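You operate a simulated robot arm through the tools that you are given. There is no shell and no other tool.

You are at the controls of a simulated robot arm. One attempt, no reset.

Task
Share out the blue grip plates on the top of the fitting bench. At the end: the silver steel drum weight from the top of the fitting bench stands on top of the black flat-topped rod; one of the orange gap plates from the top of the fitting bench is on top of the small black box; the blue grip plate labelled "rubber" from the top of the fitting bench is on top of the low teal box on the top of the fitting bench; the blue grip plate marked "smooth" from the top of the fitting bench is on the narrow orange tray (marked "WEAK"); whatever was shut is shut again. Leave all else as you found it, and nothing knocked over. Set down upright: orange gap plate.

It is judged by the outcome, as a careful person would: the job done as asked, and still so three seconds after it is handed in. It fails if anything else is knocked over, pushed out of place, dropped, spilled or broken.

Robot
A 7-joint arm with a two-finger gripper, fixed in place. Base frame: the origin is at the foot of the arm, x ahead of it, y to its left, z up; the work surface is at about z = 900. Units: mm, rad, N and s.
With the tool pointing down near the work surface it reaches from about 340 to 720 mm from the base axis. Its first joint turns from -1.152 to 1.152 rad. Payload 2.45 kg.
The tool frame sits at the grasp point between the pads (the TCP): z along the fingers, y along the line on which they close. The tips reach 26 mm beyond it. Largest opening 96 mm; the body of the gripper starts 69 mm behind the TCP.
Orientation is told as [roll, pitch, yaw] about the base's x, y, z axes, in that order, counted from this pose: with the fingers straight down and closing along the base's y, the tool's x points along the base's -x, its y along +y and its z along -z.

Tools
- The arm moves only by the tool arm_command. Its argument "steps" is a list of rows, each a list of 7 numbers: the opening, from 0 (shut) to 1 (fully open), then the shift along the tool's x, y, z in mm, then the turn, a rotation vector about the tool's x, y, z in rad. In form: [[claw, x, y, z, ax, ay, az], ...]. A call has 1 to 20 rows; each row is the pose to reach, as a shift and turn from the pose commanded when the call began, along the tool's axes at that moment. Each row takes 0.2 s and may step no farther than 50 mm and 0.15 rad from the row before; otherwise, or with a gripper value out of range, the whole call is refused. Where a pose cannot be reached the arm comes as near as it can. A force on the tool above 40 N (or 10 N above the force at the start of the call, whichever is more), or a blocked arm, ends the call early, and 0.2 s more pass. The fingers move at their own pace and stop on an object; they squeeze with about 42 N. The grip force told is the motor's: it shows also when the fingers shut on nothing. Time passes only in rows, and 0.2 s behind the last, so rows that repeat a pose let the fingers close. It gives the time, the measured TCP pose, the force on the tool (base axes), the opening and the grip force at its end, in the units of the frame above (readings bear some noise), with the torque about the TCP (base axes, N m) and any sound that the robot's microphone picked up.
- Cameras (640 x 400 px; columns grow to the right, rows downward): "scene" is fixed at [172.9, -409.5, 1410.9]; the picture's right is [0.63, -0.78, 0.00], its down [-0.55, -0.44, -0.70] and it looks along [0.55, 0.44, -0.71] (base axes); focal length 246 px, centre (320, 200). "wrist" rides on the gripper at [82, 3, -98] in the tool frame; the picture's right is [-0.04, 1.00, 0.00], its down [-0.73, -0.03, -0.68] and it looks along [-0.68, -0.03, 0.73] (tool axes); focal length 256 px, centre (320, 200). There is no depth. A picture from a camera that has moved, and an enlarged one, comes with that camera's place and axes in the base frame and with its lens.
- camera(camera): a new picture of that camera. No time passes.
- close_up(camera, box): a new picture of the part [left, top, right, bottom] of that camera's present view, enlarged. No time passes.
- hand_in(): hands the job in; it is judged then, once.

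Places have to be worked out from the pictures, the camera data and where the tool is seen. Open the gripper and draw the arm clear of the work before you hand the job in, unless the task says otherwise.

The tools are called after ">>>" as name(argument=value, ...) on one line, values as JSON. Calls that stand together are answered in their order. arm_command: Moves the arm, as the interface text tells. Its arguments: {"type":"object","properties":{"steps":{"type":"array"}},"required":["steps"]} The other tools are called the same way: camera (camera) takes a picture; close_up (camera, box) takes an enlarged picture of a part of a camera's view; hand_in () hands the job in.

At the start:

```text
time_s: 0.0
eef_pos: [383.8, 50.9, 1195.3]
orientation: [0.0, 0.0, -0.001]
wrist_force: [0.1, -0.2, -0.7]
ft_torque: [0.0, 0.01, -0.02]
gripper_width: 96.1
grip_force: 0.0
```

scene: 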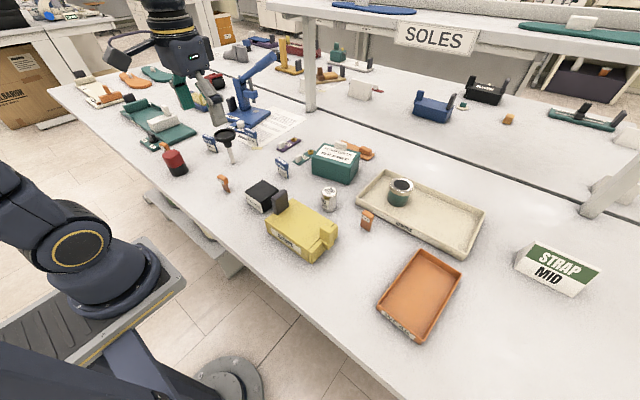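
wrist: 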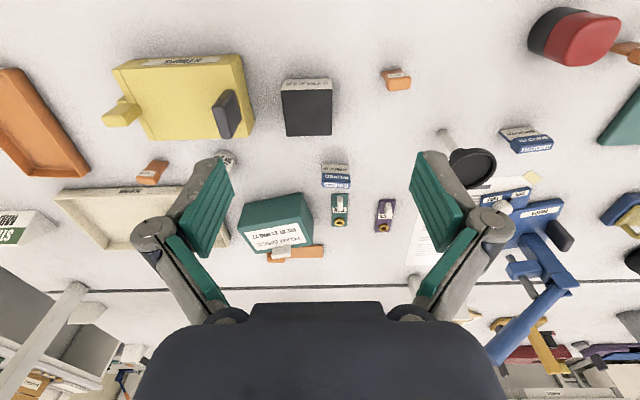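

I'll begin by looking closely at the pieces on the bench from both cameras before moving anything.

>>> close_up(camera="scene", box=[140, 110, 300, 210])

>>> close_up(camera="scene", box=[240, 130, 400, 230])

>>> close_up(camera="scene", box=[340, 160, 500, 260])

>>> close_up(camera="wrist", box=[220, 50, 420, 175])

>>> close_up(camera="wrist", box=[220, 150, 420, 275])

>>> close_up(camera="wrist", box=[400, 100, 600, 225])

```text
4.00 times, centred on (220, 160) of scene
camera zoom: at [172.9, -409.5, 1410.9], right [0.63, -0.78, 0.0], down [-0.55, -0.44, -0.7], along [0.55, 0.44, -0.71], focal length 982 px, centre (720, 360)
```

zoom: 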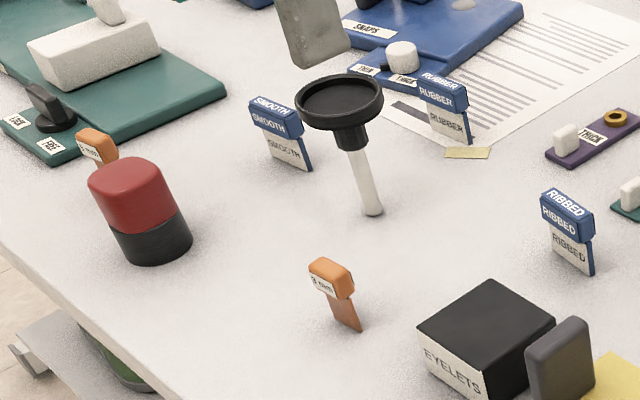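

```text
4.00 times, centred on (320, 180) of scene
camera zoom: at [172.9, -409.5, 1410.9], right [0.63, -0.78, 0.0], down [-0.55, -0.44, -0.7], along [0.55, 0.44, -0.71], focal length 982 px, centre (320, 280)
```

zoom: 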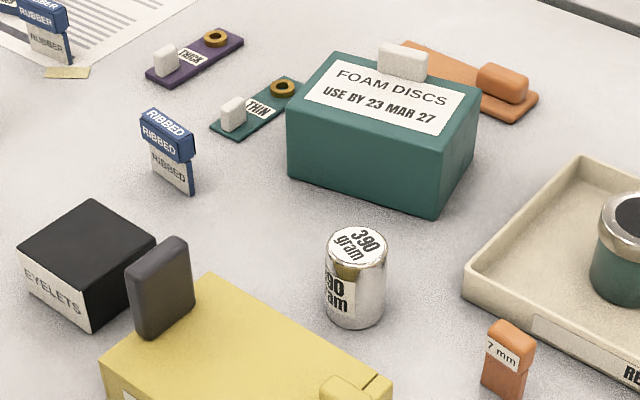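

```text
4.00 times, centred on (420, 210) of scene
camera zoom: at [172.9, -409.5, 1410.9], right [0.63, -0.78, 0.0], down [-0.55, -0.44, -0.7], along [0.55, 0.44, -0.71], focal length 982 px, centre (-80, 160)
```

zoom: 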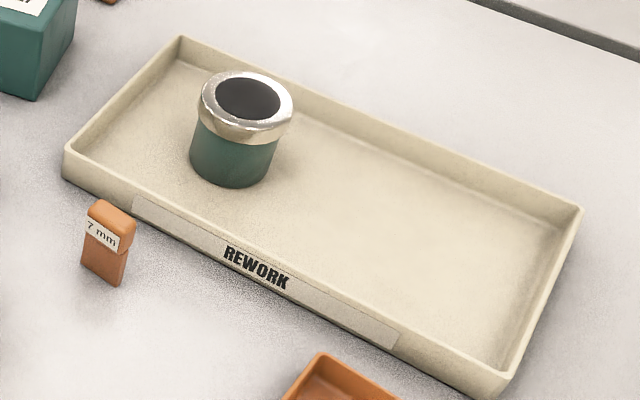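

```text
3.20 times, centred on (320, 112) of wrist
camera zoom: at [302.5, 52.6, 1293.9], right [0.04, 1.0, 0.0], down [0.73, -0.03, 0.68], along [0.68, -0.03, -0.73], focal length 819 px, centre (320, 480)
```

zoom: 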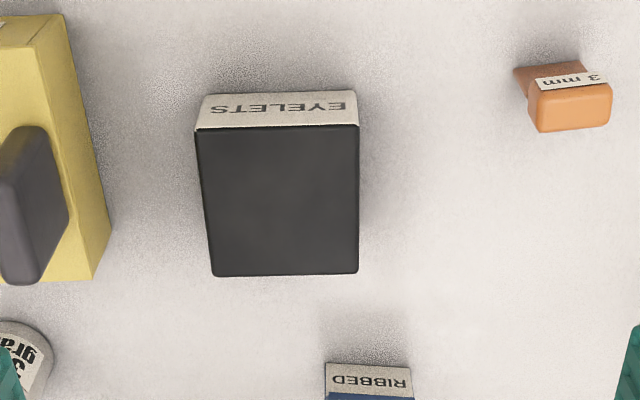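

```text
3.20 times, centred on (320, 212) of wrist
camera zoom: at [302.5, 52.6, 1293.9], right [0.04, 1.0, 0.0], down [0.73, -0.03, 0.68], along [0.68, -0.03, -0.73], focal length 819 px, centre (320, 160)
```

zoom: 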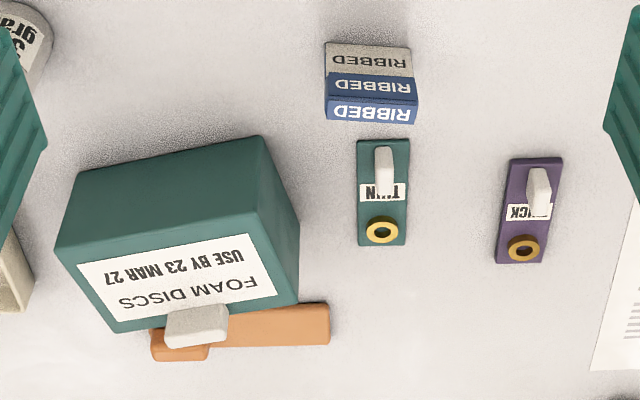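

```text
3.20 times, centred on (500, 162) of wrist
camera zoom: at [302.5, 52.6, 1293.9], right [0.04, 1.0, 0.0], down [0.73, -0.03, 0.68], along [0.68, -0.03, -0.73], focal length 819 px, centre (-256, 320)
```

zoom: 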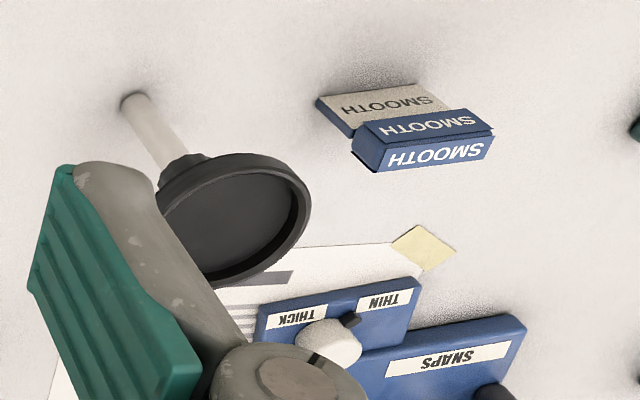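

The weight reads "390 gram"; grip plates SMOOTH, RUBBER and RIBBED stand at different places. I'll look at the orange tray, the other boxes and the far parts of the bench.

>>> close_up(camera="scene", box=[340, 230, 500, 330])

>>> close_up(camera="scene", box=[370, 280, 450, 350])

>>> close_up(camera="scene", box=[60, 50, 220, 150])

>>> close_up(camera="scene", box=[200, 20, 400, 145])

>>> close_up(camera="scene", box=[380, 50, 640, 212])

>>> close_up(camera="scene", box=[240, 170, 360, 270])

>>> close_up(camera="wrist", box=[0, 40, 260, 200])

>>> close_up(camera="wrist", box=[480, 0, 640, 100])

```text
4.00 times, centred on (420, 280) of scene
camera zoom: at [172.9, -409.5, 1410.9], right [0.63, -0.78, 0.0], down [-0.55, -0.44, -0.7], along [0.55, 0.44, -0.71], focal length 982 px, centre (-80, -120)
```

zoom: 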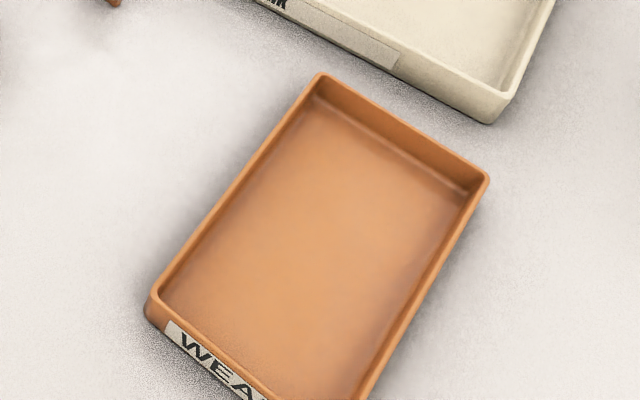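

```text
5.71 times, centred on (410, 315) of scene
camera zoom: at [172.9, -409.5, 1410.9], right [0.63, -0.78, 0.0], down [-0.55, -0.44, -0.7], along [0.55, 0.44, -0.71], focal length 1403 px, centre (-194, -457)
```

zoom: 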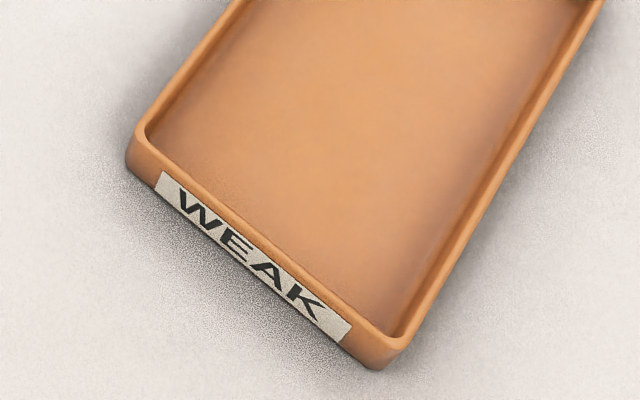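

```text
4.00 times, centred on (140, 100) of scene
camera zoom: at [172.9, -409.5, 1410.9], right [0.63, -0.78, 0.0], down [-0.55, -0.44, -0.7], along [0.55, 0.44, -0.71], focal length 982 px, centre (1040, 600)
```

zoom: 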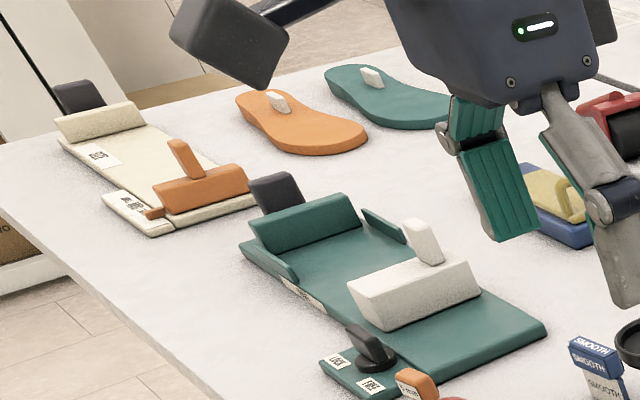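

```text
3.20 times, centred on (300, 82) of scene
camera zoom: at [172.9, -409.5, 1410.9], right [0.63, -0.78, 0.0], down [-0.55, -0.44, -0.7], along [0.55, 0.44, -0.71], focal length 786 px, centre (384, 576)
```

zoom: 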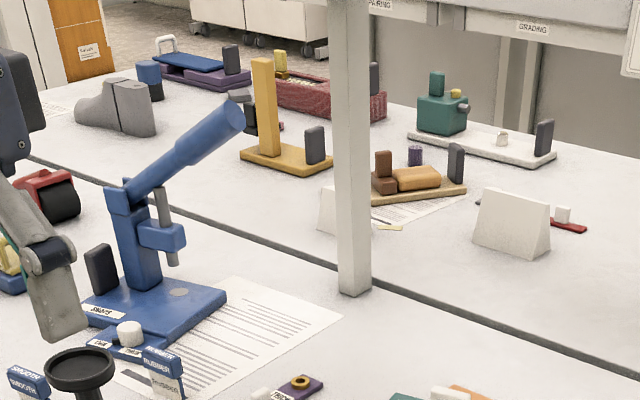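

```text
2.46 times, centred on (510, 131) of scene
camera zoom: at [172.9, -409.5, 1410.9], right [0.63, -0.78, 0.0], down [-0.55, -0.44, -0.7], along [0.55, 0.44, -0.71], focal length 604 px, centre (-148, 370)
```

zoom: 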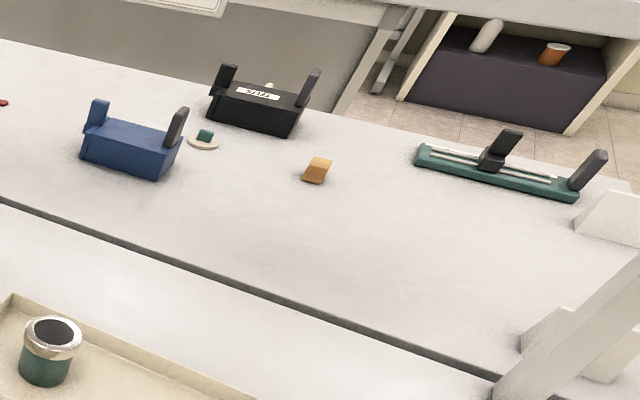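

```text
4.00 times, centred on (300, 220) of scene
camera zoom: at [172.9, -409.5, 1410.9], right [0.63, -0.78, 0.0], down [-0.55, -0.44, -0.7], along [0.55, 0.44, -0.71], focal length 982 px, centre (400, 120)
```

zoom: 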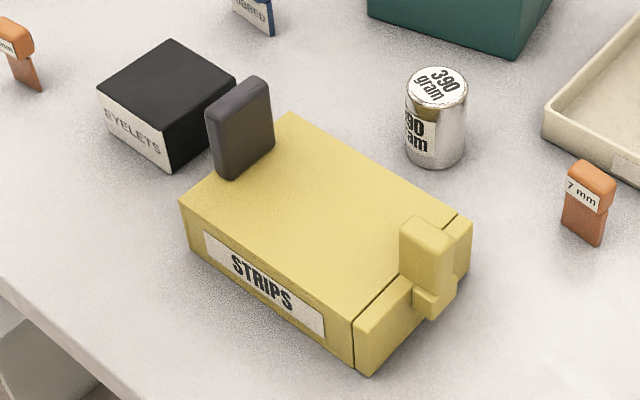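

```text
2.46 times, centred on (130, 120) of wrist
camera zoom: at [302.5, 52.6, 1293.9], right [0.04, 1.0, 0.0], down [0.73, -0.03, 0.68], along [0.68, -0.03, -0.73], focal length 630 px, centre (788, 397)
```

zoom: 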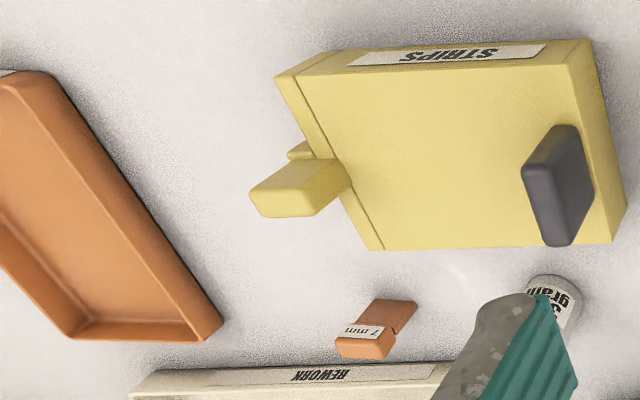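

```text
4.00 times, centred on (560, 50) of wrist
camera zoom: at [302.5, 52.6, 1293.9], right [0.04, 1.0, 0.0], down [0.73, -0.03, 0.68], along [0.68, -0.03, -0.73], focal length 1024 px, centre (-640, 800)
```

zoom: 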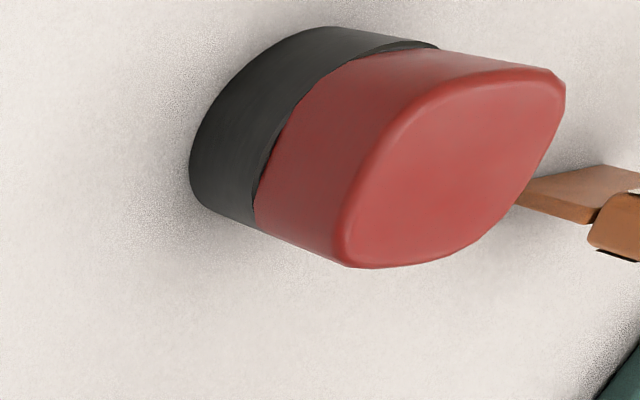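

Everything is located roughly: RIBBED ≈ (577,69), the SMOOTH plate ≈ (521,371), the dish-topped rod ≈ (520,250), weight ≈ (559,-132), the black box ≈ (462,29) with its top at about z 941. I'll move high over to the left to view RUBBER, SMOOTH and the rod.

>>> arm_command(steps=[[1, -10, 47, 0, 0, 0, 0], [1, -20, 94, 0, 0, 0, 0], [1, -30, 141, 0, 0, 0, 0], [1, -40, 188, 0, 0, 0, 0], [1, -46, 233, 0, 0, 0, 0], [1, -46, 233, 0, 0, 0, 0]])

>>> camera(camera="wrist")

>>> camera(camera="scene")

```text
time_s: 1.4
eef_pos: [431.0, 284.7, 1197.0]
orientation: [0.0, 0.002, 0.0]
wrist_force: [-0.6, 0.7, 0.2]
ft_torque: [-0.01, -0.01, 0.01]
gripper_width: 96.0
grip_force: 0.1
```

```text
taken
camera wrist: at [348.6, 286.8, 1294.2], right [0.04, 1.0, 0.0], down [0.73, -0.03, 0.68], along [0.68, -0.03, -0.73], focal length 256 px, centre (320, 200)
```

wrist: 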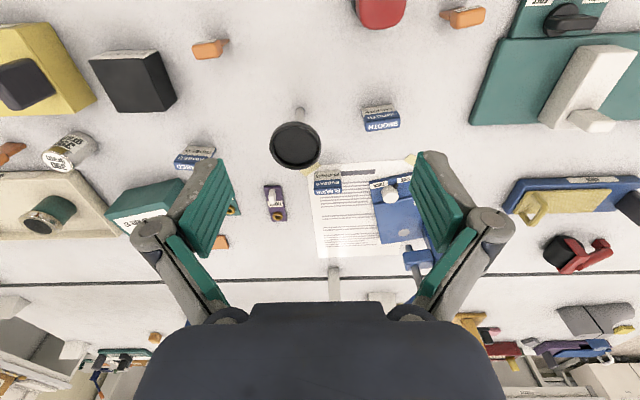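

```text
taken
```

scene: 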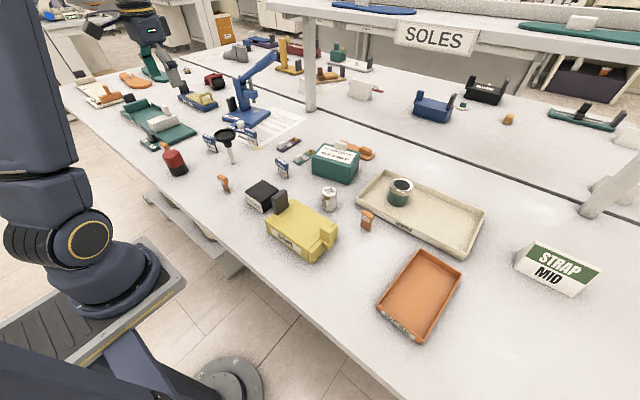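

>>> close_up(camera="wrist", box=[250, 90, 410, 190])

>>> close_up(camera="wrist", box=[290, 150, 450, 250])

>>> close_up(camera="wrist", box=[350, 0, 510, 100])

>>> close_up(camera="wrist", box=[0, 120, 240, 270])

```text
4.00 times, centred on (330, 140) of wrist
camera zoom: at [348.6, 286.8, 1294.2], right [0.04, 1.0, 0.0], down [0.73, -0.03, 0.68], along [0.68, -0.03, -0.73], focal length 1024 px, centre (280, 440)
```

zoom: 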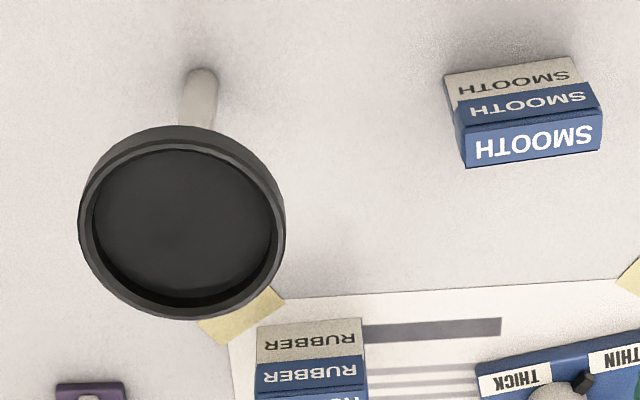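

```text
4.00 times, centred on (370, 200) of wrist
camera zoom: at [348.6, 286.8, 1294.2], right [0.04, 1.0, 0.0], down [0.73, -0.03, 0.68], along [0.68, -0.03, -0.73], focal length 1024 px, centre (120, 200)
```

zoom: 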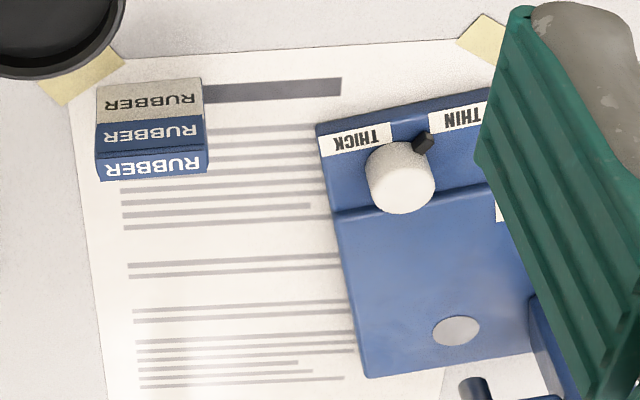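

```text
4.00 times, centred on (430, 50) of wrist
camera zoom: at [348.6, 286.8, 1294.2], right [0.04, 1.0, 0.0], down [0.73, -0.03, 0.68], along [0.68, -0.03, -0.73], focal length 1024 px, centre (-120, 800)
```

zoom: 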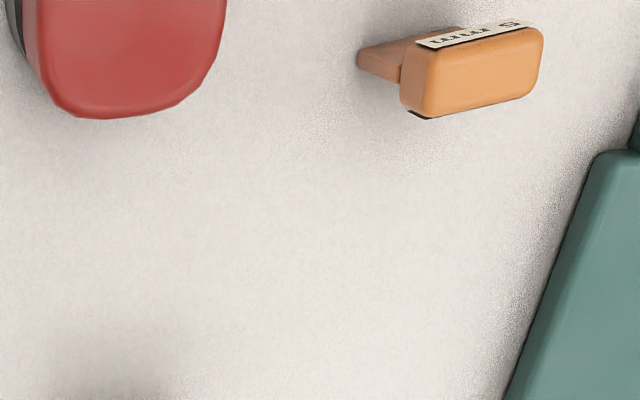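

```text
2.67 times, centred on (120, 195) of wrist
camera zoom: at [348.6, 286.8, 1294.2], right [0.04, 1.0, 0.0], down [0.73, -0.03, 0.68], along [0.68, -0.03, -0.73], focal length 683 px, centre (853, 213)
```

zoom: 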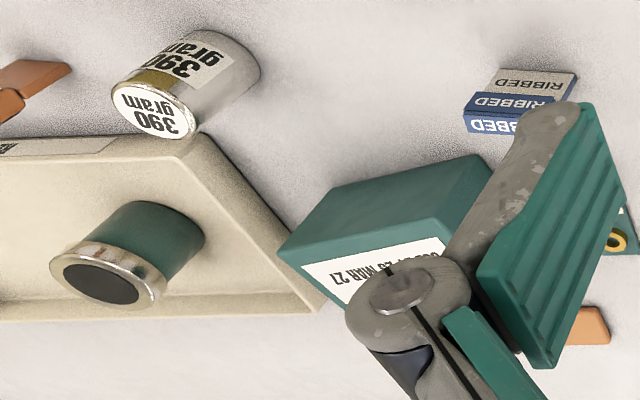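

RUBBER's handle centre is about (643,288) with its top at z≈956, turned by about 0.075 rad; SMOOTH is about (522,369), turned by about 0.105 rad. I'll swing over RUBBER with the gripper turned a quarter so that it closes across the plate's thickness, staying high.

>>> arm_command(steps=[[1, -17.7, 0.3, 0, 0, 0, -0.137], [1, -35.4, 0.6, 0, 0, 0, -0.274], [1, -53.1, 0.9, 0, 0, 0, -0.411], [1, -70.8, 1.2, 0, 0, 0, -0.548], [1, -88.5, 1.5, 0, 0, 0, -0.685], [1, -106.2, 1.8, 0, 0, 0, -0.822], [1, -123.9, 2.1, 0, 0, 0, -0.959], [1, -141.6, 2.4, 0, 0, 0, -1.096], [1, -159.3, 2.7, 0, 0, 0, -1.233], [1, -177, 3, 0, 0, 0, -1.37], [1, -194.7, 3.3, 10, 0, 0, -1.507], [1, -212, 3.3, 20, 0, 0, -1.645], [1, -212, 3.3, 50, 0, 0, -1.645], [1, -212, 3.3, 80, 0, 0, -1.645], [1, -212, 3.3, 110, 0, 0, -1.645], [1, -212, 3.3, 110, 0, 0, -1.645]])

>>> camera(camera="wrist")

>>> camera(camera="scene")

```text
time_s: 4.8
eef_pos: [636.0, 284.1, 1083.8]
orientation: [0.0, -0.001, 1.645]
wrist_force: [-0.5, 0.0, -0.2]
ft_torque: [0.0, 0.01, 0.03]
gripper_width: 95.6
grip_force: 0.0
out of reach, approached as far as the arm can: row 9, 10, 11, 12, 13, 14, 15, 16
```

```text
taken
camera wrist: at [638.9, 201.8, 1182.7], right [-1.0, -0.03, 0.0], down [-0.03, 0.73, 0.68], along [-0.02, 0.68, -0.73], focal length 256 px, centre (320, 200)
```

wrist: 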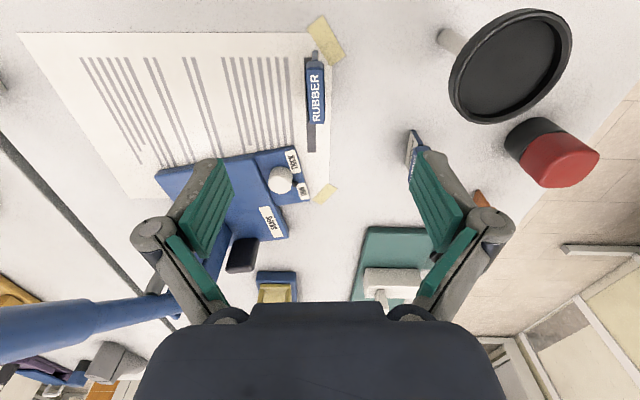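

```text
taken
```

scene: 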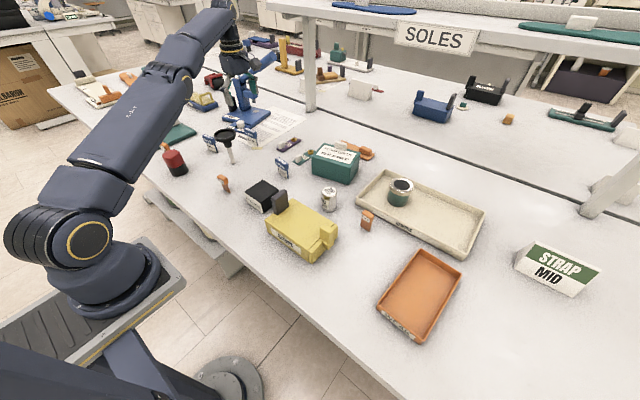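

The gripper stopped a few mm short at this height (reach limit ~697 at z 1084); lower down the reach should be larger. I'll zoom in to measure RUBBER from here.

>>> close_up(camera="wrist", box=[240, 30, 400, 130])

>>> close_up(camera="scene", box=[180, 60, 300, 160])

```text
4.00 times, centred on (320, 80) of wrist
camera zoom: at [638.9, 201.8, 1182.7], right [-1.0, -0.03, 0.0], down [-0.03, 0.73, 0.68], along [-0.02, 0.68, -0.73], focal length 1024 px, centre (320, 680)
```

zoom: 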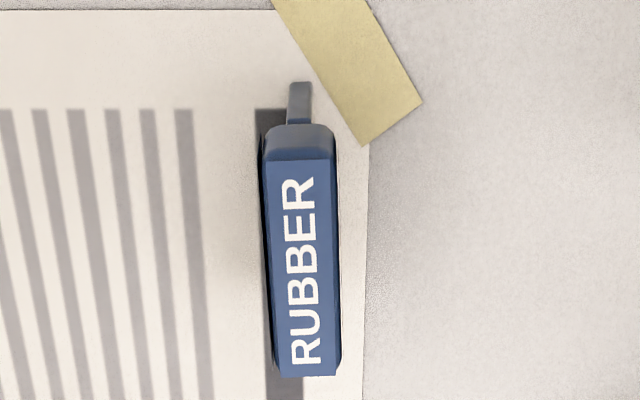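

```text
4.00 times, centred on (240, 110) of scene
camera zoom: at [173.0, -409.5, 1410.9], right [0.63, -0.78, 0.0], down [-0.55, -0.44, -0.7], along [0.55, 0.44, -0.71], focal length 982 px, centre (640, 560)
```

zoom: 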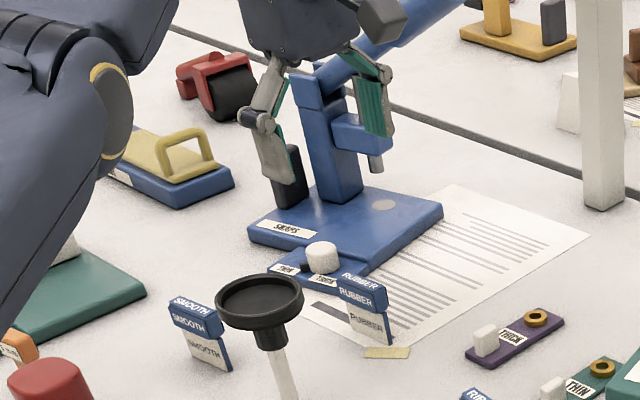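

From here RUBBER's handle centre reads about (641,289), 14 mm thick, 47 mm long. I'll go down part way and see how the pose follows.

>>> arm_command(steps=[[1, 0, 0, 30, 0, 0, 0], [1, 0, 0, 60, 0, 0, 0], [1, 0, 0, 60, 0, 0, 0]])

```text
time_s: 5.6
eef_pos: [636.2, 284.8, 1024.2]
orientation: [-0.001, 0.0, 1.644]
wrist_force: [-0.7, -0.2, 0.1]
ft_torque: [0.02, 0.0, 0.0]
gripper_width: 96.1
grip_force: 0.1
```

The commanded pose clips to what is reachable. I'll shift to (641,289) and go down to z≈943 around the handle.

>>> arm_command(steps=[[1, -4.3, -5.4, 20, 0, 0, 0], [1, -4.3, -5.4, 40, 0, 0, 0], [1, -4.3, -5.4, 60, 0, 0, 0], [1, -4.3, -5.4, 80, 0, 0, 0], [1, -4.3, -5.4, 80, 0, 0, 0]])

>>> camera(camera="wrist")

>>> close_up(camera="scene", box=[190, 80, 310, 160])

```text
time_s: 6.8
eef_pos: [643.0, 287.6, 942.9]
orientation: [0.0, 0.0, 1.644]
wrist_force: [-0.2, 0.2, 0.3]
ft_torque: [-0.02, 0.0, 0.03]
gripper_width: 96.0
grip_force: 0.0
```

```text
taken
camera wrist: at [644.9, 206.2, 1042.0], right [-1.0, -0.03, 0.0], down [-0.02, 0.73, 0.68], along [-0.02, 0.68, -0.73], focal length 256 px, centre (320, 200)
```

wrist: 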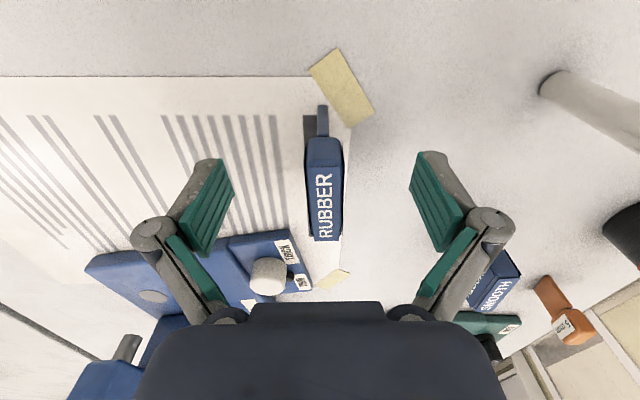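

```text
5.00 times, centred on (250, 120) of scene
camera zoom: at [172.9, -409.5, 1410.9], right [0.63, -0.78, 0.0], down [-0.55, -0.44, -0.7], along [0.55, 0.44, -0.71], focal length 1227 px, centre (670, 600)
```

zoom: 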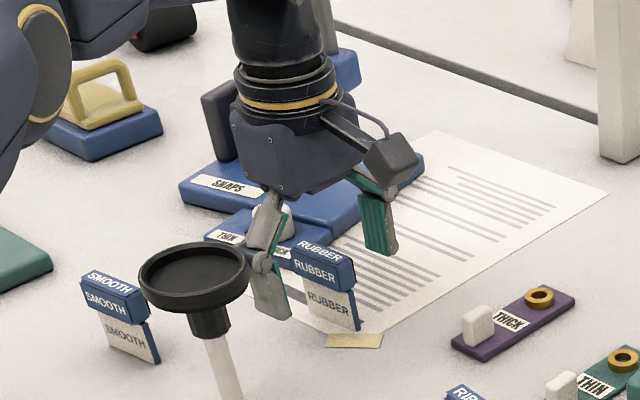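

The fingers straddle the handle. I'll zoom in to fine-tune the centring before closing.

>>> close_up(camera="wrist", box=[240, 90, 400, 250])

```text
2.50 times, centred on (320, 170) of wrist
camera zoom: at [644.9, 206.2, 1042.0], right [-1.0, -0.03, 0.0], down [-0.02, 0.73, 0.68], along [-0.02, 0.68, -0.73], focal length 640 px, centre (320, 275)
```

zoom: 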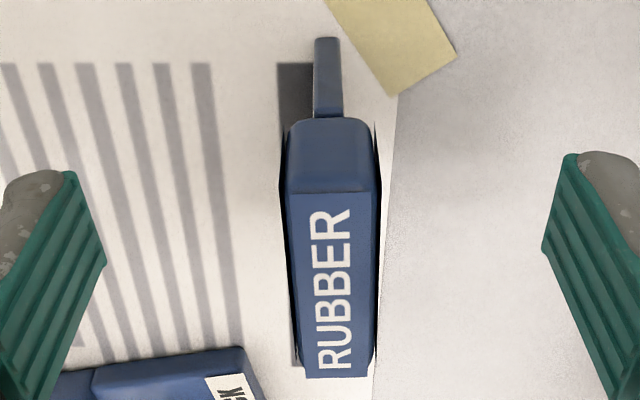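

The handle is about 2 mm off centre toward -x and 3 mm toward +y. I'll correct that and close on it.

>>> arm_command(steps=[[1, -3, 2.2, 0, 0, 0, 0], [1, -3, 2.2, 0, 0, 0, 0], [0.5, -3, 2.2, 0, 0, 0, 0], [0.3, -3, 2.2, 0, 0, 0, 0], [0, -3, 2.2, 0, 0, 0, 0], [0, -3, 2.2, 0, 0, 0, 0], [0, -3, 2.2, 0, 0, 0, 0], [0, -3, 2.2, 0, 0, 0, 0], [0, -3, 2.2, 0, 0, 0, 0]])

>>> camera(camera="wrist")

```text
time_s: 8.8
eef_pos: [639.1, 291.4, 943.3]
orientation: [0.001, 0.001, 1.647]
wrist_force: [-0.3, -0.4, 1.0]
ft_torque: [0.01, 0.03, -0.01]
gripper_width: 14.1
grip_force: 40.3
```

```text
taken
camera wrist: at [642.1, 209.3, 1042.3], right [-1.0, -0.03, 0.0], down [-0.03, 0.73, 0.68], along [-0.02, 0.68, -0.73], focal length 256 px, centre (320, 200)
```

wrist: 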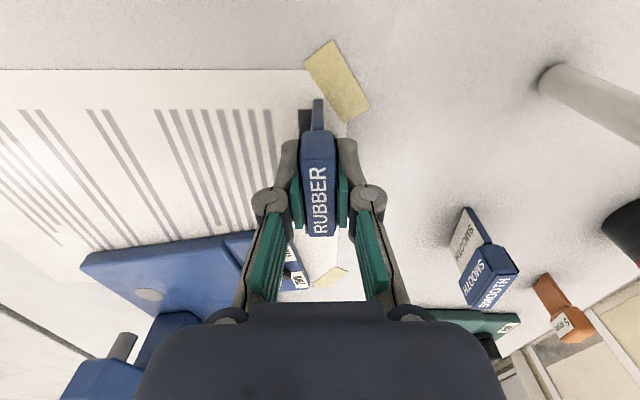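

RUBBER is gripped (14.1 mm). I'll lift straight up, then swing across at height toward the teal box.

>>> arm_command(steps=[[0, 0, 0, -20, 0, 0, 0], [0, 0, 0, -40, 0, 0, 0], [0, 5, 0, -65, 0, 0, 0], [0, 25, 2, -95, 0, 0, 0], [0, 55, 5, -125, 0, 0, 0], [0, 95, 8, -140, 0, 0, 0], [0, 140, 10, -140, 0, 0, 0], [0, 185, 12, -140, 0, 0, 0], [0, 230, 14, -140, 0, 0, 0], [0, 275, 14, -140, 0, 0, 0], [0, 310, 14, -140, 0, 0, 0], [0, 335, 14, -140, 0, 0, 0], [0, 335, 14, -140, 0, 0, 0]])

>>> camera(camera="wrist")

>>> camera(camera="scene")

```text
time_s: 11.6
eef_pos: [651.1, -44.3, 1083.6]
orientation: [0.0, -0.001, 1.646]
wrist_force: [-0.1, 0.5, -1.4]
ft_torque: [-0.03, -0.03, -0.01]
gripper_width: 14.3
grip_force: 40.3
```

```text
taken
camera wrist: at [653.7, -126.2, 1182.6], right [-1.0, -0.03, 0.0], down [-0.03, 0.73, 0.68], along [-0.02, 0.68, -0.73], focal length 256 px, centre (320, 200)
```

wrist: 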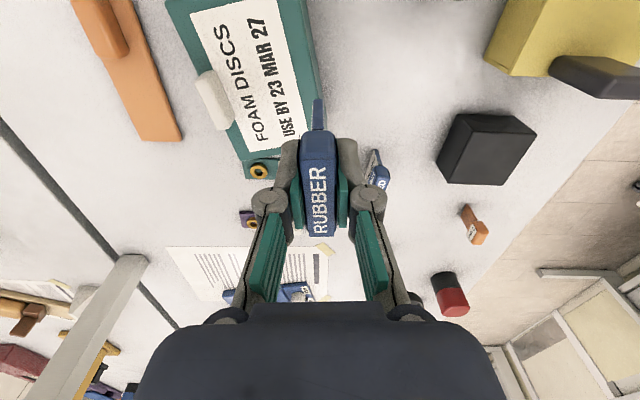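

```text
taken
```

scene: 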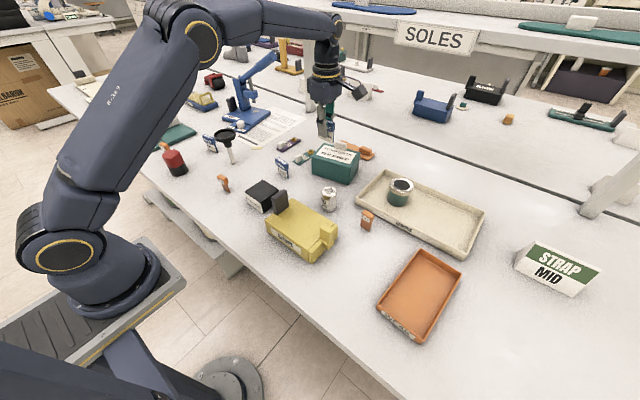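

RUBBER is held over the front of the teal box. I'll zoom in to measure the box top and the white knob.

>>> close_up(camera="wrist", box=[140, 0, 380, 190])

>>> close_up(camera="scene", box=[290, 90, 390, 190])

```text
2.11 times, centred on (260, 95) of wrist
camera zoom: at [653.7, -126.2, 1182.6], right [-1.0, -0.03, 0.0], down [-0.03, 0.73, 0.68], along [-0.02, 0.68, -0.73], focal length 539 px, centre (446, 421)
```

zoom: 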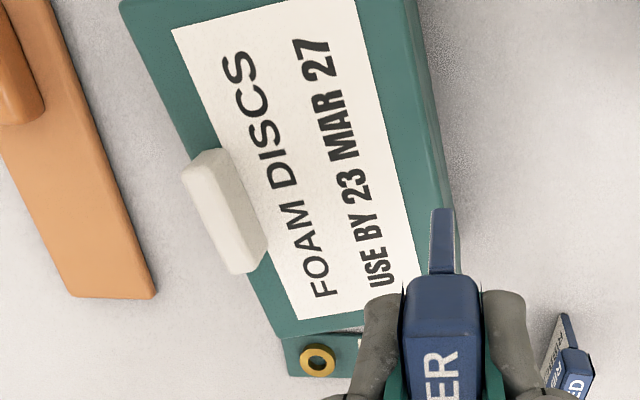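

```text
4.00 times, centred on (340, 140) of scene
camera zoom: at [172.9, -409.6, 1410.9], right [0.63, -0.78, 0.0], down [-0.55, -0.44, -0.7], along [0.55, 0.44, -0.71], focal length 982 px, centre (240, 440)
```

zoom: 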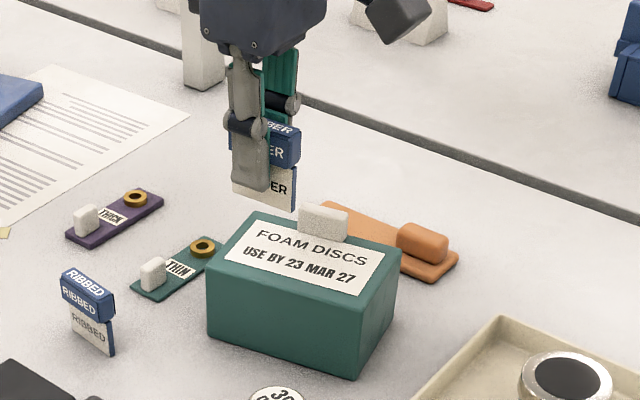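

The box top is at about z 960, with its front edge from (645,2) to (678,-123) and the knob at its back near x 740. I'll put the plate about 30 mm behind the front edge, at (690,-52), first coming to about 12 mm above the top.

>>> arm_command(steps=[[0, 5, -19, 0, 0, 0, 0], [0, 11, -38.7, 0, 0, 0, 0], [0, 11, -38.7, 25, 0, 0, 0], [0, 11, -38.7, 48, 0, 0, 0], [0, 11, -38.7, 66, 0, 0, 0], [0, 11, -38.7, 66, 0, 0, 0]])

>>> close_up(camera="scene", box=[290, 90, 390, 190])

>>> camera(camera="wrist")

```text
time_s: 13.0
eef_pos: [690.9, -51.0, 1017.3]
orientation: [0.001, 0.0, 1.644]
wrist_force: [-0.6, -0.2, -0.6]
ft_torque: [0.01, -0.02, -0.01]
gripper_width: 13.9
grip_force: 40.5
```

```text
4.00 times, centred on (340, 140) of scene
camera zoom: at [173.0, -409.5, 1410.9], right [0.63, -0.78, 0.0], down [-0.55, -0.44, -0.7], along [0.55, 0.44, -0.71], focal length 982 px, centre (240, 440)
```

zoom: 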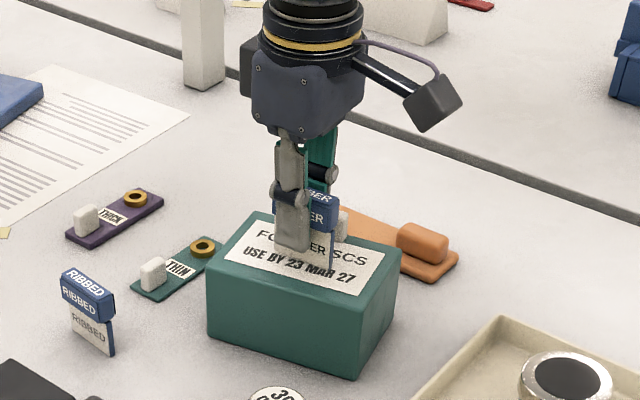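

```text
taken
camera wrist: at [693.7, -134.4, 1116.2], right [-1.0, -0.03, 0.0], down [-0.03, 0.73, 0.68], along [-0.02, 0.68, -0.73], focal length 256 px, centre (320, 200)
```

wrist: 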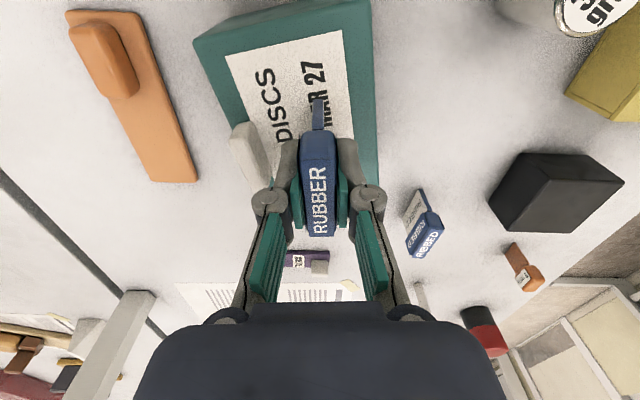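

The plate hangs over the label area clear of the knob. I'll lower it in small steps watching the force.

>>> arm_command(steps=[[0, 0, 0, 3, 0, 0, 0], [0, 0, 0, 6, 0, 0, 0], [0, 0, 0, 8, 0, 0, 0], [0, 0, 0, 10, 0, 0, 0], [0, 0, 0, 10, 0, 0, 0]])

>>> close_up(camera="scene", box=[310, 120, 370, 180])

```text
time_s: 14.2
eef_pos: [690.9, -52.0, 1010.5]
orientation: [-0.008, 0.001, 1.643]
wrist_force: [-2.1, 0.8, 33.1]
ft_torque: [0.02, 0.11, -0.01]
gripper_width: 13.9
grip_force: 39.9
```

```text
6.67 times, centred on (340, 150) of scene
camera zoom: at [172.1, -409.5, 1411.0], right [0.63, -0.78, 0.0], down [-0.55, -0.44, -0.7], along [0.55, 0.44, -0.71], focal length 1636 px, centre (187, 533)
```

zoom: 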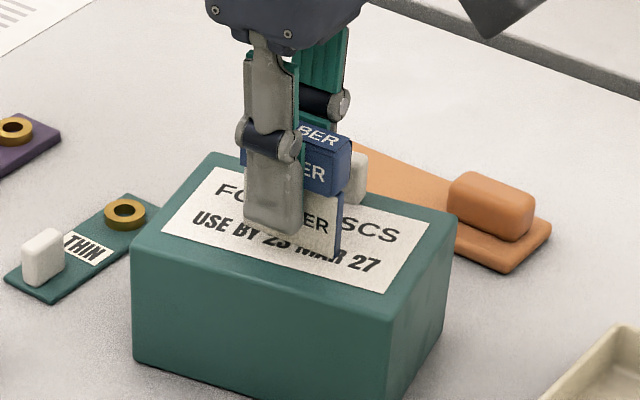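

There is a 33 N push up: the plate is already on the box (top at about z 967). I'll ease back up by 2–3 mm to relieve the force before releasing.

>>> arm_command(steps=[[0, 0, 0, -1.5, 0, 0, 0], [0, 0, 0, -2.5, 0, 0, 0], [0, 0, 0, -2.5, 0, 0, 0]])

```text
time_s: 15.0
eef_pos: [689.9, -52.2, 1011.4]
orientation: [-0.004, 0.001, 1.644]
wrist_force: [7.4, -1.1, 18.4]
ft_torque: [-0.09, -0.28, 0.04]
gripper_width: 13.9
grip_force: 40.3
```

Still 18 N; about 2.5 mm more will bring it to nearly nothing.

>>> arm_command(steps=[[0, 0, 0, -1.5, 0, 0, 0], [0, 0, 0, -2.5, 0, 0, 0], [0, 0, 0, -2.5, 0, 0, 0]])

```text
time_s: 15.8
eef_pos: [689.2, -51.7, 1010.1]
orientation: [0.004, 0.0, 1.645]
wrist_force: [0.6, -0.2, -1.0]
ft_torque: [0.01, 0.0, 0.01]
gripper_width: 13.9
grip_force: 40.3
```

Force is gone (−1 N), so the plate may hang just free. I'll lower by 1 mm for a light touch.

>>> arm_command(steps=[[0, 0, 0, 0.5, 0, 0, 0], [0, 0, 0, 1, 0, 0, 0], [0, 0, 0, 1, 0, 0, 0]])

>>> close_up(camera="scene", box=[310, 120, 370, 180])

>>> camera(camera="wrist")

```text
time_s: 16.6
eef_pos: [690.8, -51.3, 1011.6]
orientation: [0.001, 0.0, 1.646]
wrist_force: [0.0, -0.1, -0.5]
ft_torque: [-0.01, 0.02, 0.02]
gripper_width: 14.1
grip_force: 40.5
```

```text
6.67 times, centred on (340, 150) of scene
camera zoom: at [173.0, -409.5, 1410.9], right [0.63, -0.78, 0.0], down [-0.55, -0.44, -0.7], along [0.55, 0.44, -0.71], focal length 1636 px, centre (187, 533)
```

zoom: 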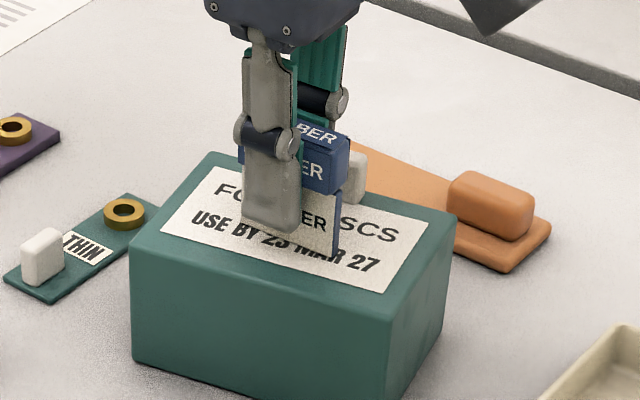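

```text
taken
camera wrist: at [692.8, -134.1, 1110.3], right [-1.0, -0.03, 0.0], down [-0.03, 0.73, 0.68], along [-0.02, 0.68, -0.73], focal length 256 px, centre (320, 200)
```

wrist: 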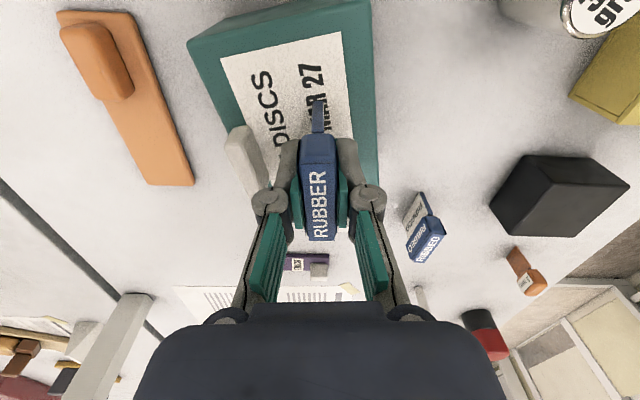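

Still free. I'll lower a touch more in half-millimetre rows.

>>> arm_command(steps=[[0, 0, 0, 0.4, 0, 0, 0], [0, 0, 0, 0.8, 0, 0, 0], [0, 0, 0, 0.8, 0, 0, 0]])

```text
time_s: 17.4
eef_pos: [690.3, -52.1, 1010.4]
orientation: [0.001, 0.0, 1.643]
wrist_force: [-0.2, -0.4, -1.0]
ft_torque: [-0.04, -0.01, -0.01]
gripper_width: 13.9
grip_force: 40.3
```

>>> arm_command(steps=[[0, 0, 0, 0.5, 0, 0, 0], [0, 0, 0, 1, 0, 0, 0], [0, 0, 0, 1, 0, 0, 0]])

```text
time_s: 18.2
eef_pos: [690.5, -51.0, 1011.1]
orientation: [0.0, 0.001, 1.644]
wrist_force: [-1.5, -0.1, 7.9]
ft_torque: [-0.03, 0.09, -0.02]
gripper_width: 14.0
grip_force: 41.1
```

Contact at about 8 N: the plate stands on the box. I'll open only part way (the knob is behind), then rise straight up.

>>> arm_command(steps=[[0, 0, 0, -0.6, 0, 0, 0], [0.36, 0, 0, -0.6, 0, 0, 0], [0.36, 0, 0, -0.6, 0, 0, 0], [0.36, 0, 0, -0.6, 0, 0, 0], [0.36, 0, 0, -0.6, 0, 0, 0]])

>>> camera(camera="wrist")

>>> close_up(camera="scene", box=[310, 120, 370, 180])

```text
time_s: 19.4
eef_pos: [690.1, -52.1, 1011.4]
orientation: [0.0, 0.001, 1.647]
wrist_force: [-0.1, -0.9, 0.5]
ft_torque: [0.0, -0.02, 0.0]
gripper_width: 34.6
grip_force: 0.2
```

```text
taken
camera wrist: at [692.6, -134.1, 1109.2], right [-1.0, -0.03, 0.0], down [-0.03, 0.73, 0.68], along [-0.02, 0.68, -0.73], focal length 256 px, centre (320, 200)
```

wrist: 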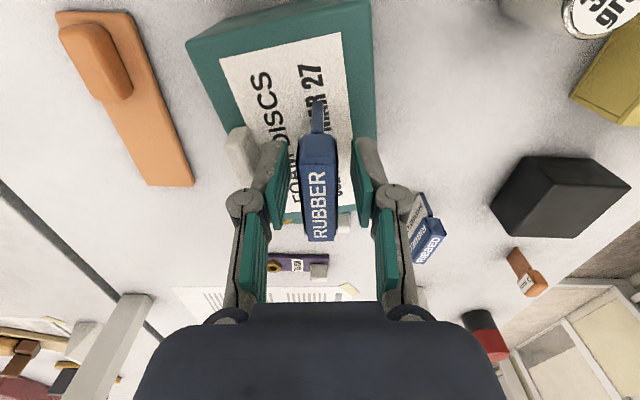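

```text
6.67 times, centred on (340, 150) of scene
camera zoom: at [172.9, -409.5, 1410.9], right [0.63, -0.78, 0.0], down [-0.55, -0.44, -0.7], along [0.55, 0.44, -0.71], focal length 1636 px, centre (187, 533)
```

zoom: 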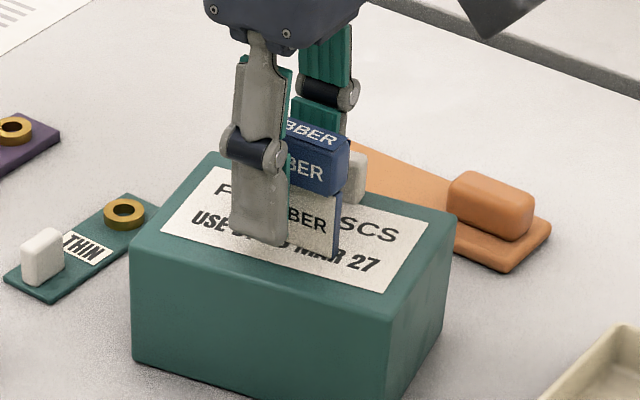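

The RUBBER plate stands free on the box. I'll rise straight up and check it.

>>> arm_command(steps=[[0.36, 0, 0, -15, 0, 0, 0], [0.36, 0, 0, -35, 0, 0, 0], [0.36, 0, 0, -60, 0, 0, 0], [0.36, 0, 3, -85, 0, 0, 0], [0.36, 0, 15, -100, 0, 0, 0], [0.36, 0, 25, -110, 0, 0, 0]])

>>> close_up(camera="scene", box=[300, 110, 380, 190])

>>> camera(camera="wrist")

```text
time_s: 20.8
eef_pos: [665.4, -52.1, 1119.8]
orientation: [0.0, 0.001, 1.644]
wrist_force: [0.0, -1.1, -1.1]
ft_torque: [-0.03, -0.01, 0.0]
gripper_width: 34.8
grip_force: 0.0
```

```text
5.00 times, centred on (340, 150) of scene
camera zoom: at [172.9, -409.5, 1410.9], right [0.63, -0.78, 0.0], down [-0.55, -0.44, -0.7], along [0.55, 0.44, -0.71], focal length 1227 px, centre (220, 450)
```

zoom: 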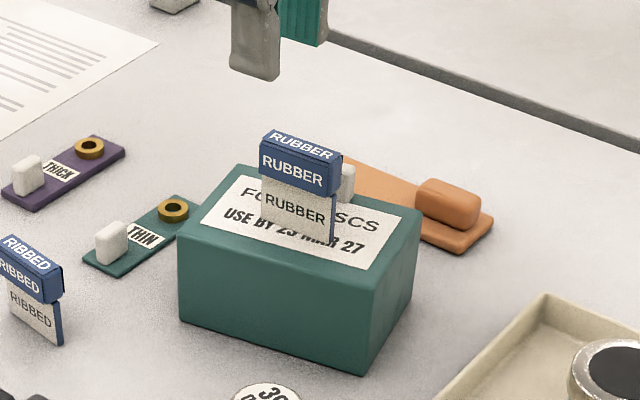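

```text
taken
camera wrist: at [668.0, -136.1, 1218.4], right [-1.0, -0.03, 0.0], down [-0.02, 0.73, 0.68], along [-0.02, 0.68, -0.73], focal length 256 px, centre (320, 200)
```

wrist: 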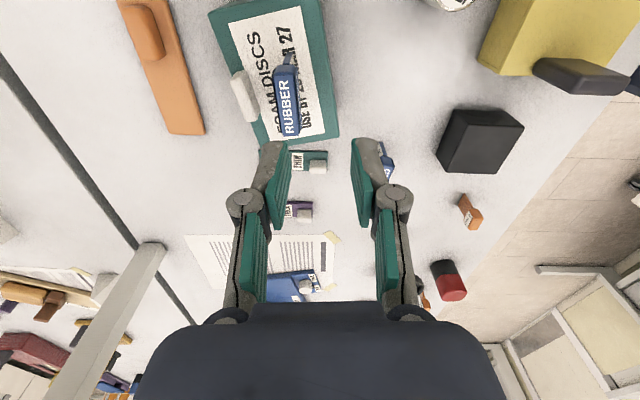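

RUBBER stands upright on the teal box, label area around it. Next I'll swing back at height to SMOOTH at about (522,369).

>>> arm_command(steps=[[0.36, -43, 11.2, 0, 0, 0, 0], [0.36, -86, 22.4, 0, 0, 0, 0], [0.6, -129, 33.5, 0, 0, 0, 0], [0.8, -172, 44.7, 0, 0, 0, 0], [0.8, -215, 55.9, 0, 0, 0, 0], [0.8, -258, 67.1, 0, 0, 0, 0], [0.8, -301, 78.3, 0, 0, 0, 0], [0.8, -344, 89.4, 0, 0, 0, 0], [0.8, -387, 100.6, 0, 0, 0, 0], [0.8, -430.6, 111.8, 0, 0, 0, -0.03], [0.8, -430.6, 111.8, 30, 0, 0, -0.03], [0.8, -430.6, 111.8, 60, 0, 0, -0.03], [0.8, -430.6, 111.8, 60, 0, 0, -0.03]])

>>> camera(camera="wrist")

>>> close_up(camera="wrist", box=[240, 50, 400, 150])

>>> camera(camera="scene")

```text
time_s: 23.6
eef_pos: [520.8, 367.8, 1061.4]
orientation: [-0.001, 0.001, 1.676]
wrist_force: [-0.7, 0.3, 1.4]
ft_torque: [0.03, 0.01, 0.05]
gripper_width: 76.9
grip_force: 0.1
```

```text
taken
camera wrist: at [526.6, 284.7, 1159.8], right [-1.0, -0.06, 0.0], down [-0.05, 0.73, 0.68], along [-0.04, 0.68, -0.73], focal length 256 px, centre (320, 200)
```

wrist: 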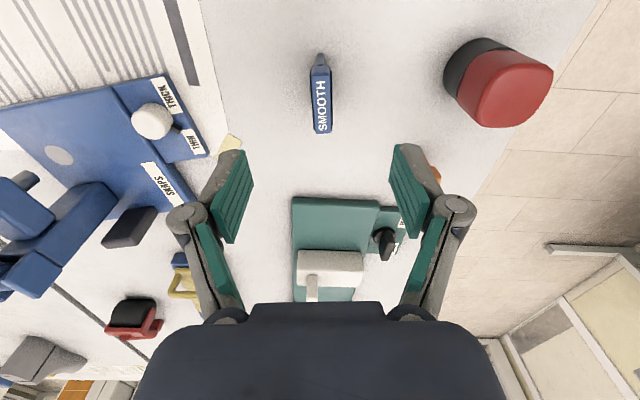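

```text
4.00 times, centred on (320, 100) of wrist
camera zoom: at [526.6, 284.7, 1159.8], right [-1.0, -0.06, 0.0], down [-0.05, 0.73, 0.68], along [-0.04, 0.68, -0.73], focal length 1024 px, centre (320, 600)
```

zoom: 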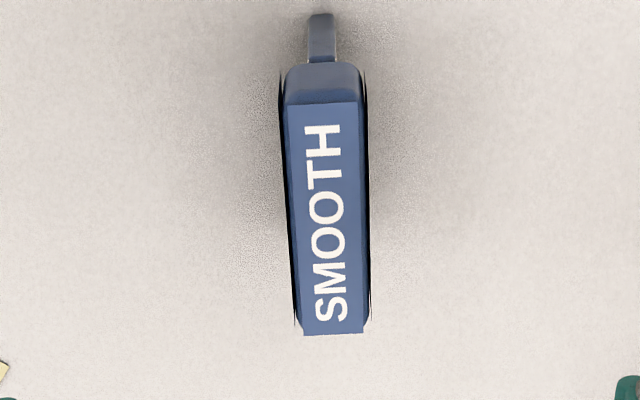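

```text
taken
```

scene: 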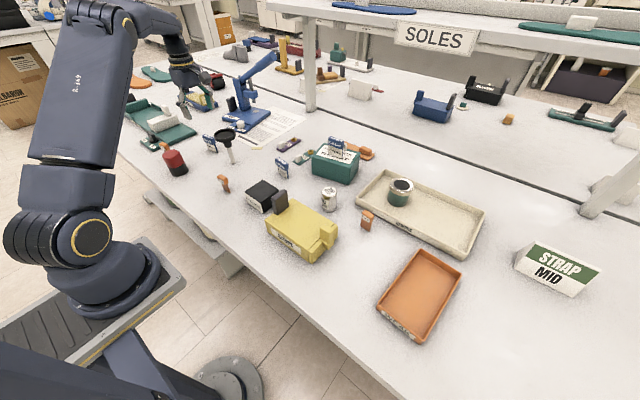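

SMOOTH's handle centre reads (520.3,370.5), turned 0.11 rad. I'll go down around it with a small correction.

>>> arm_command(steps=[[0.8, -2.7, 0.2, 30, 0, 0, 0], [0.8, -2.7, 0.2, 60, 0, 0, 0], [0.8, -2.7, 0.2, 90, 0, 0, 0], [0.8, -2.7, 0.2, 117, 0, 0, 0], [0.8, -2.7, 0.2, 117, 0, 0, 0]])

>>> close_up(camera="wrist", box=[220, 90, 420, 250])

```text
time_s: 24.8
eef_pos: [521.7, 369.4, 944.1]
orientation: [-0.001, -0.002, 1.676]
wrist_force: [-0.1, -0.4, -0.7]
ft_torque: [-0.01, 0.0, -0.01]
gripper_width: 76.8
grip_force: 0.1
```

```text
2.50 times, centred on (320, 170) of wrist
camera zoom: at [526.8, 287.1, 1042.8], right [-1.0, -0.06, 0.0], down [-0.05, 0.73, 0.68], along [-0.04, 0.68, -0.73], focal length 640 px, centre (320, 275)
```

zoom: 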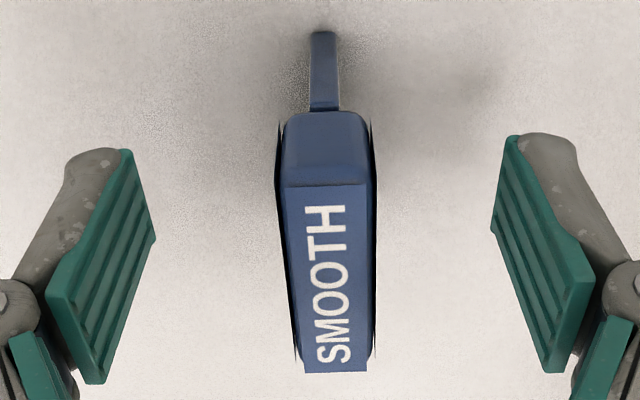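

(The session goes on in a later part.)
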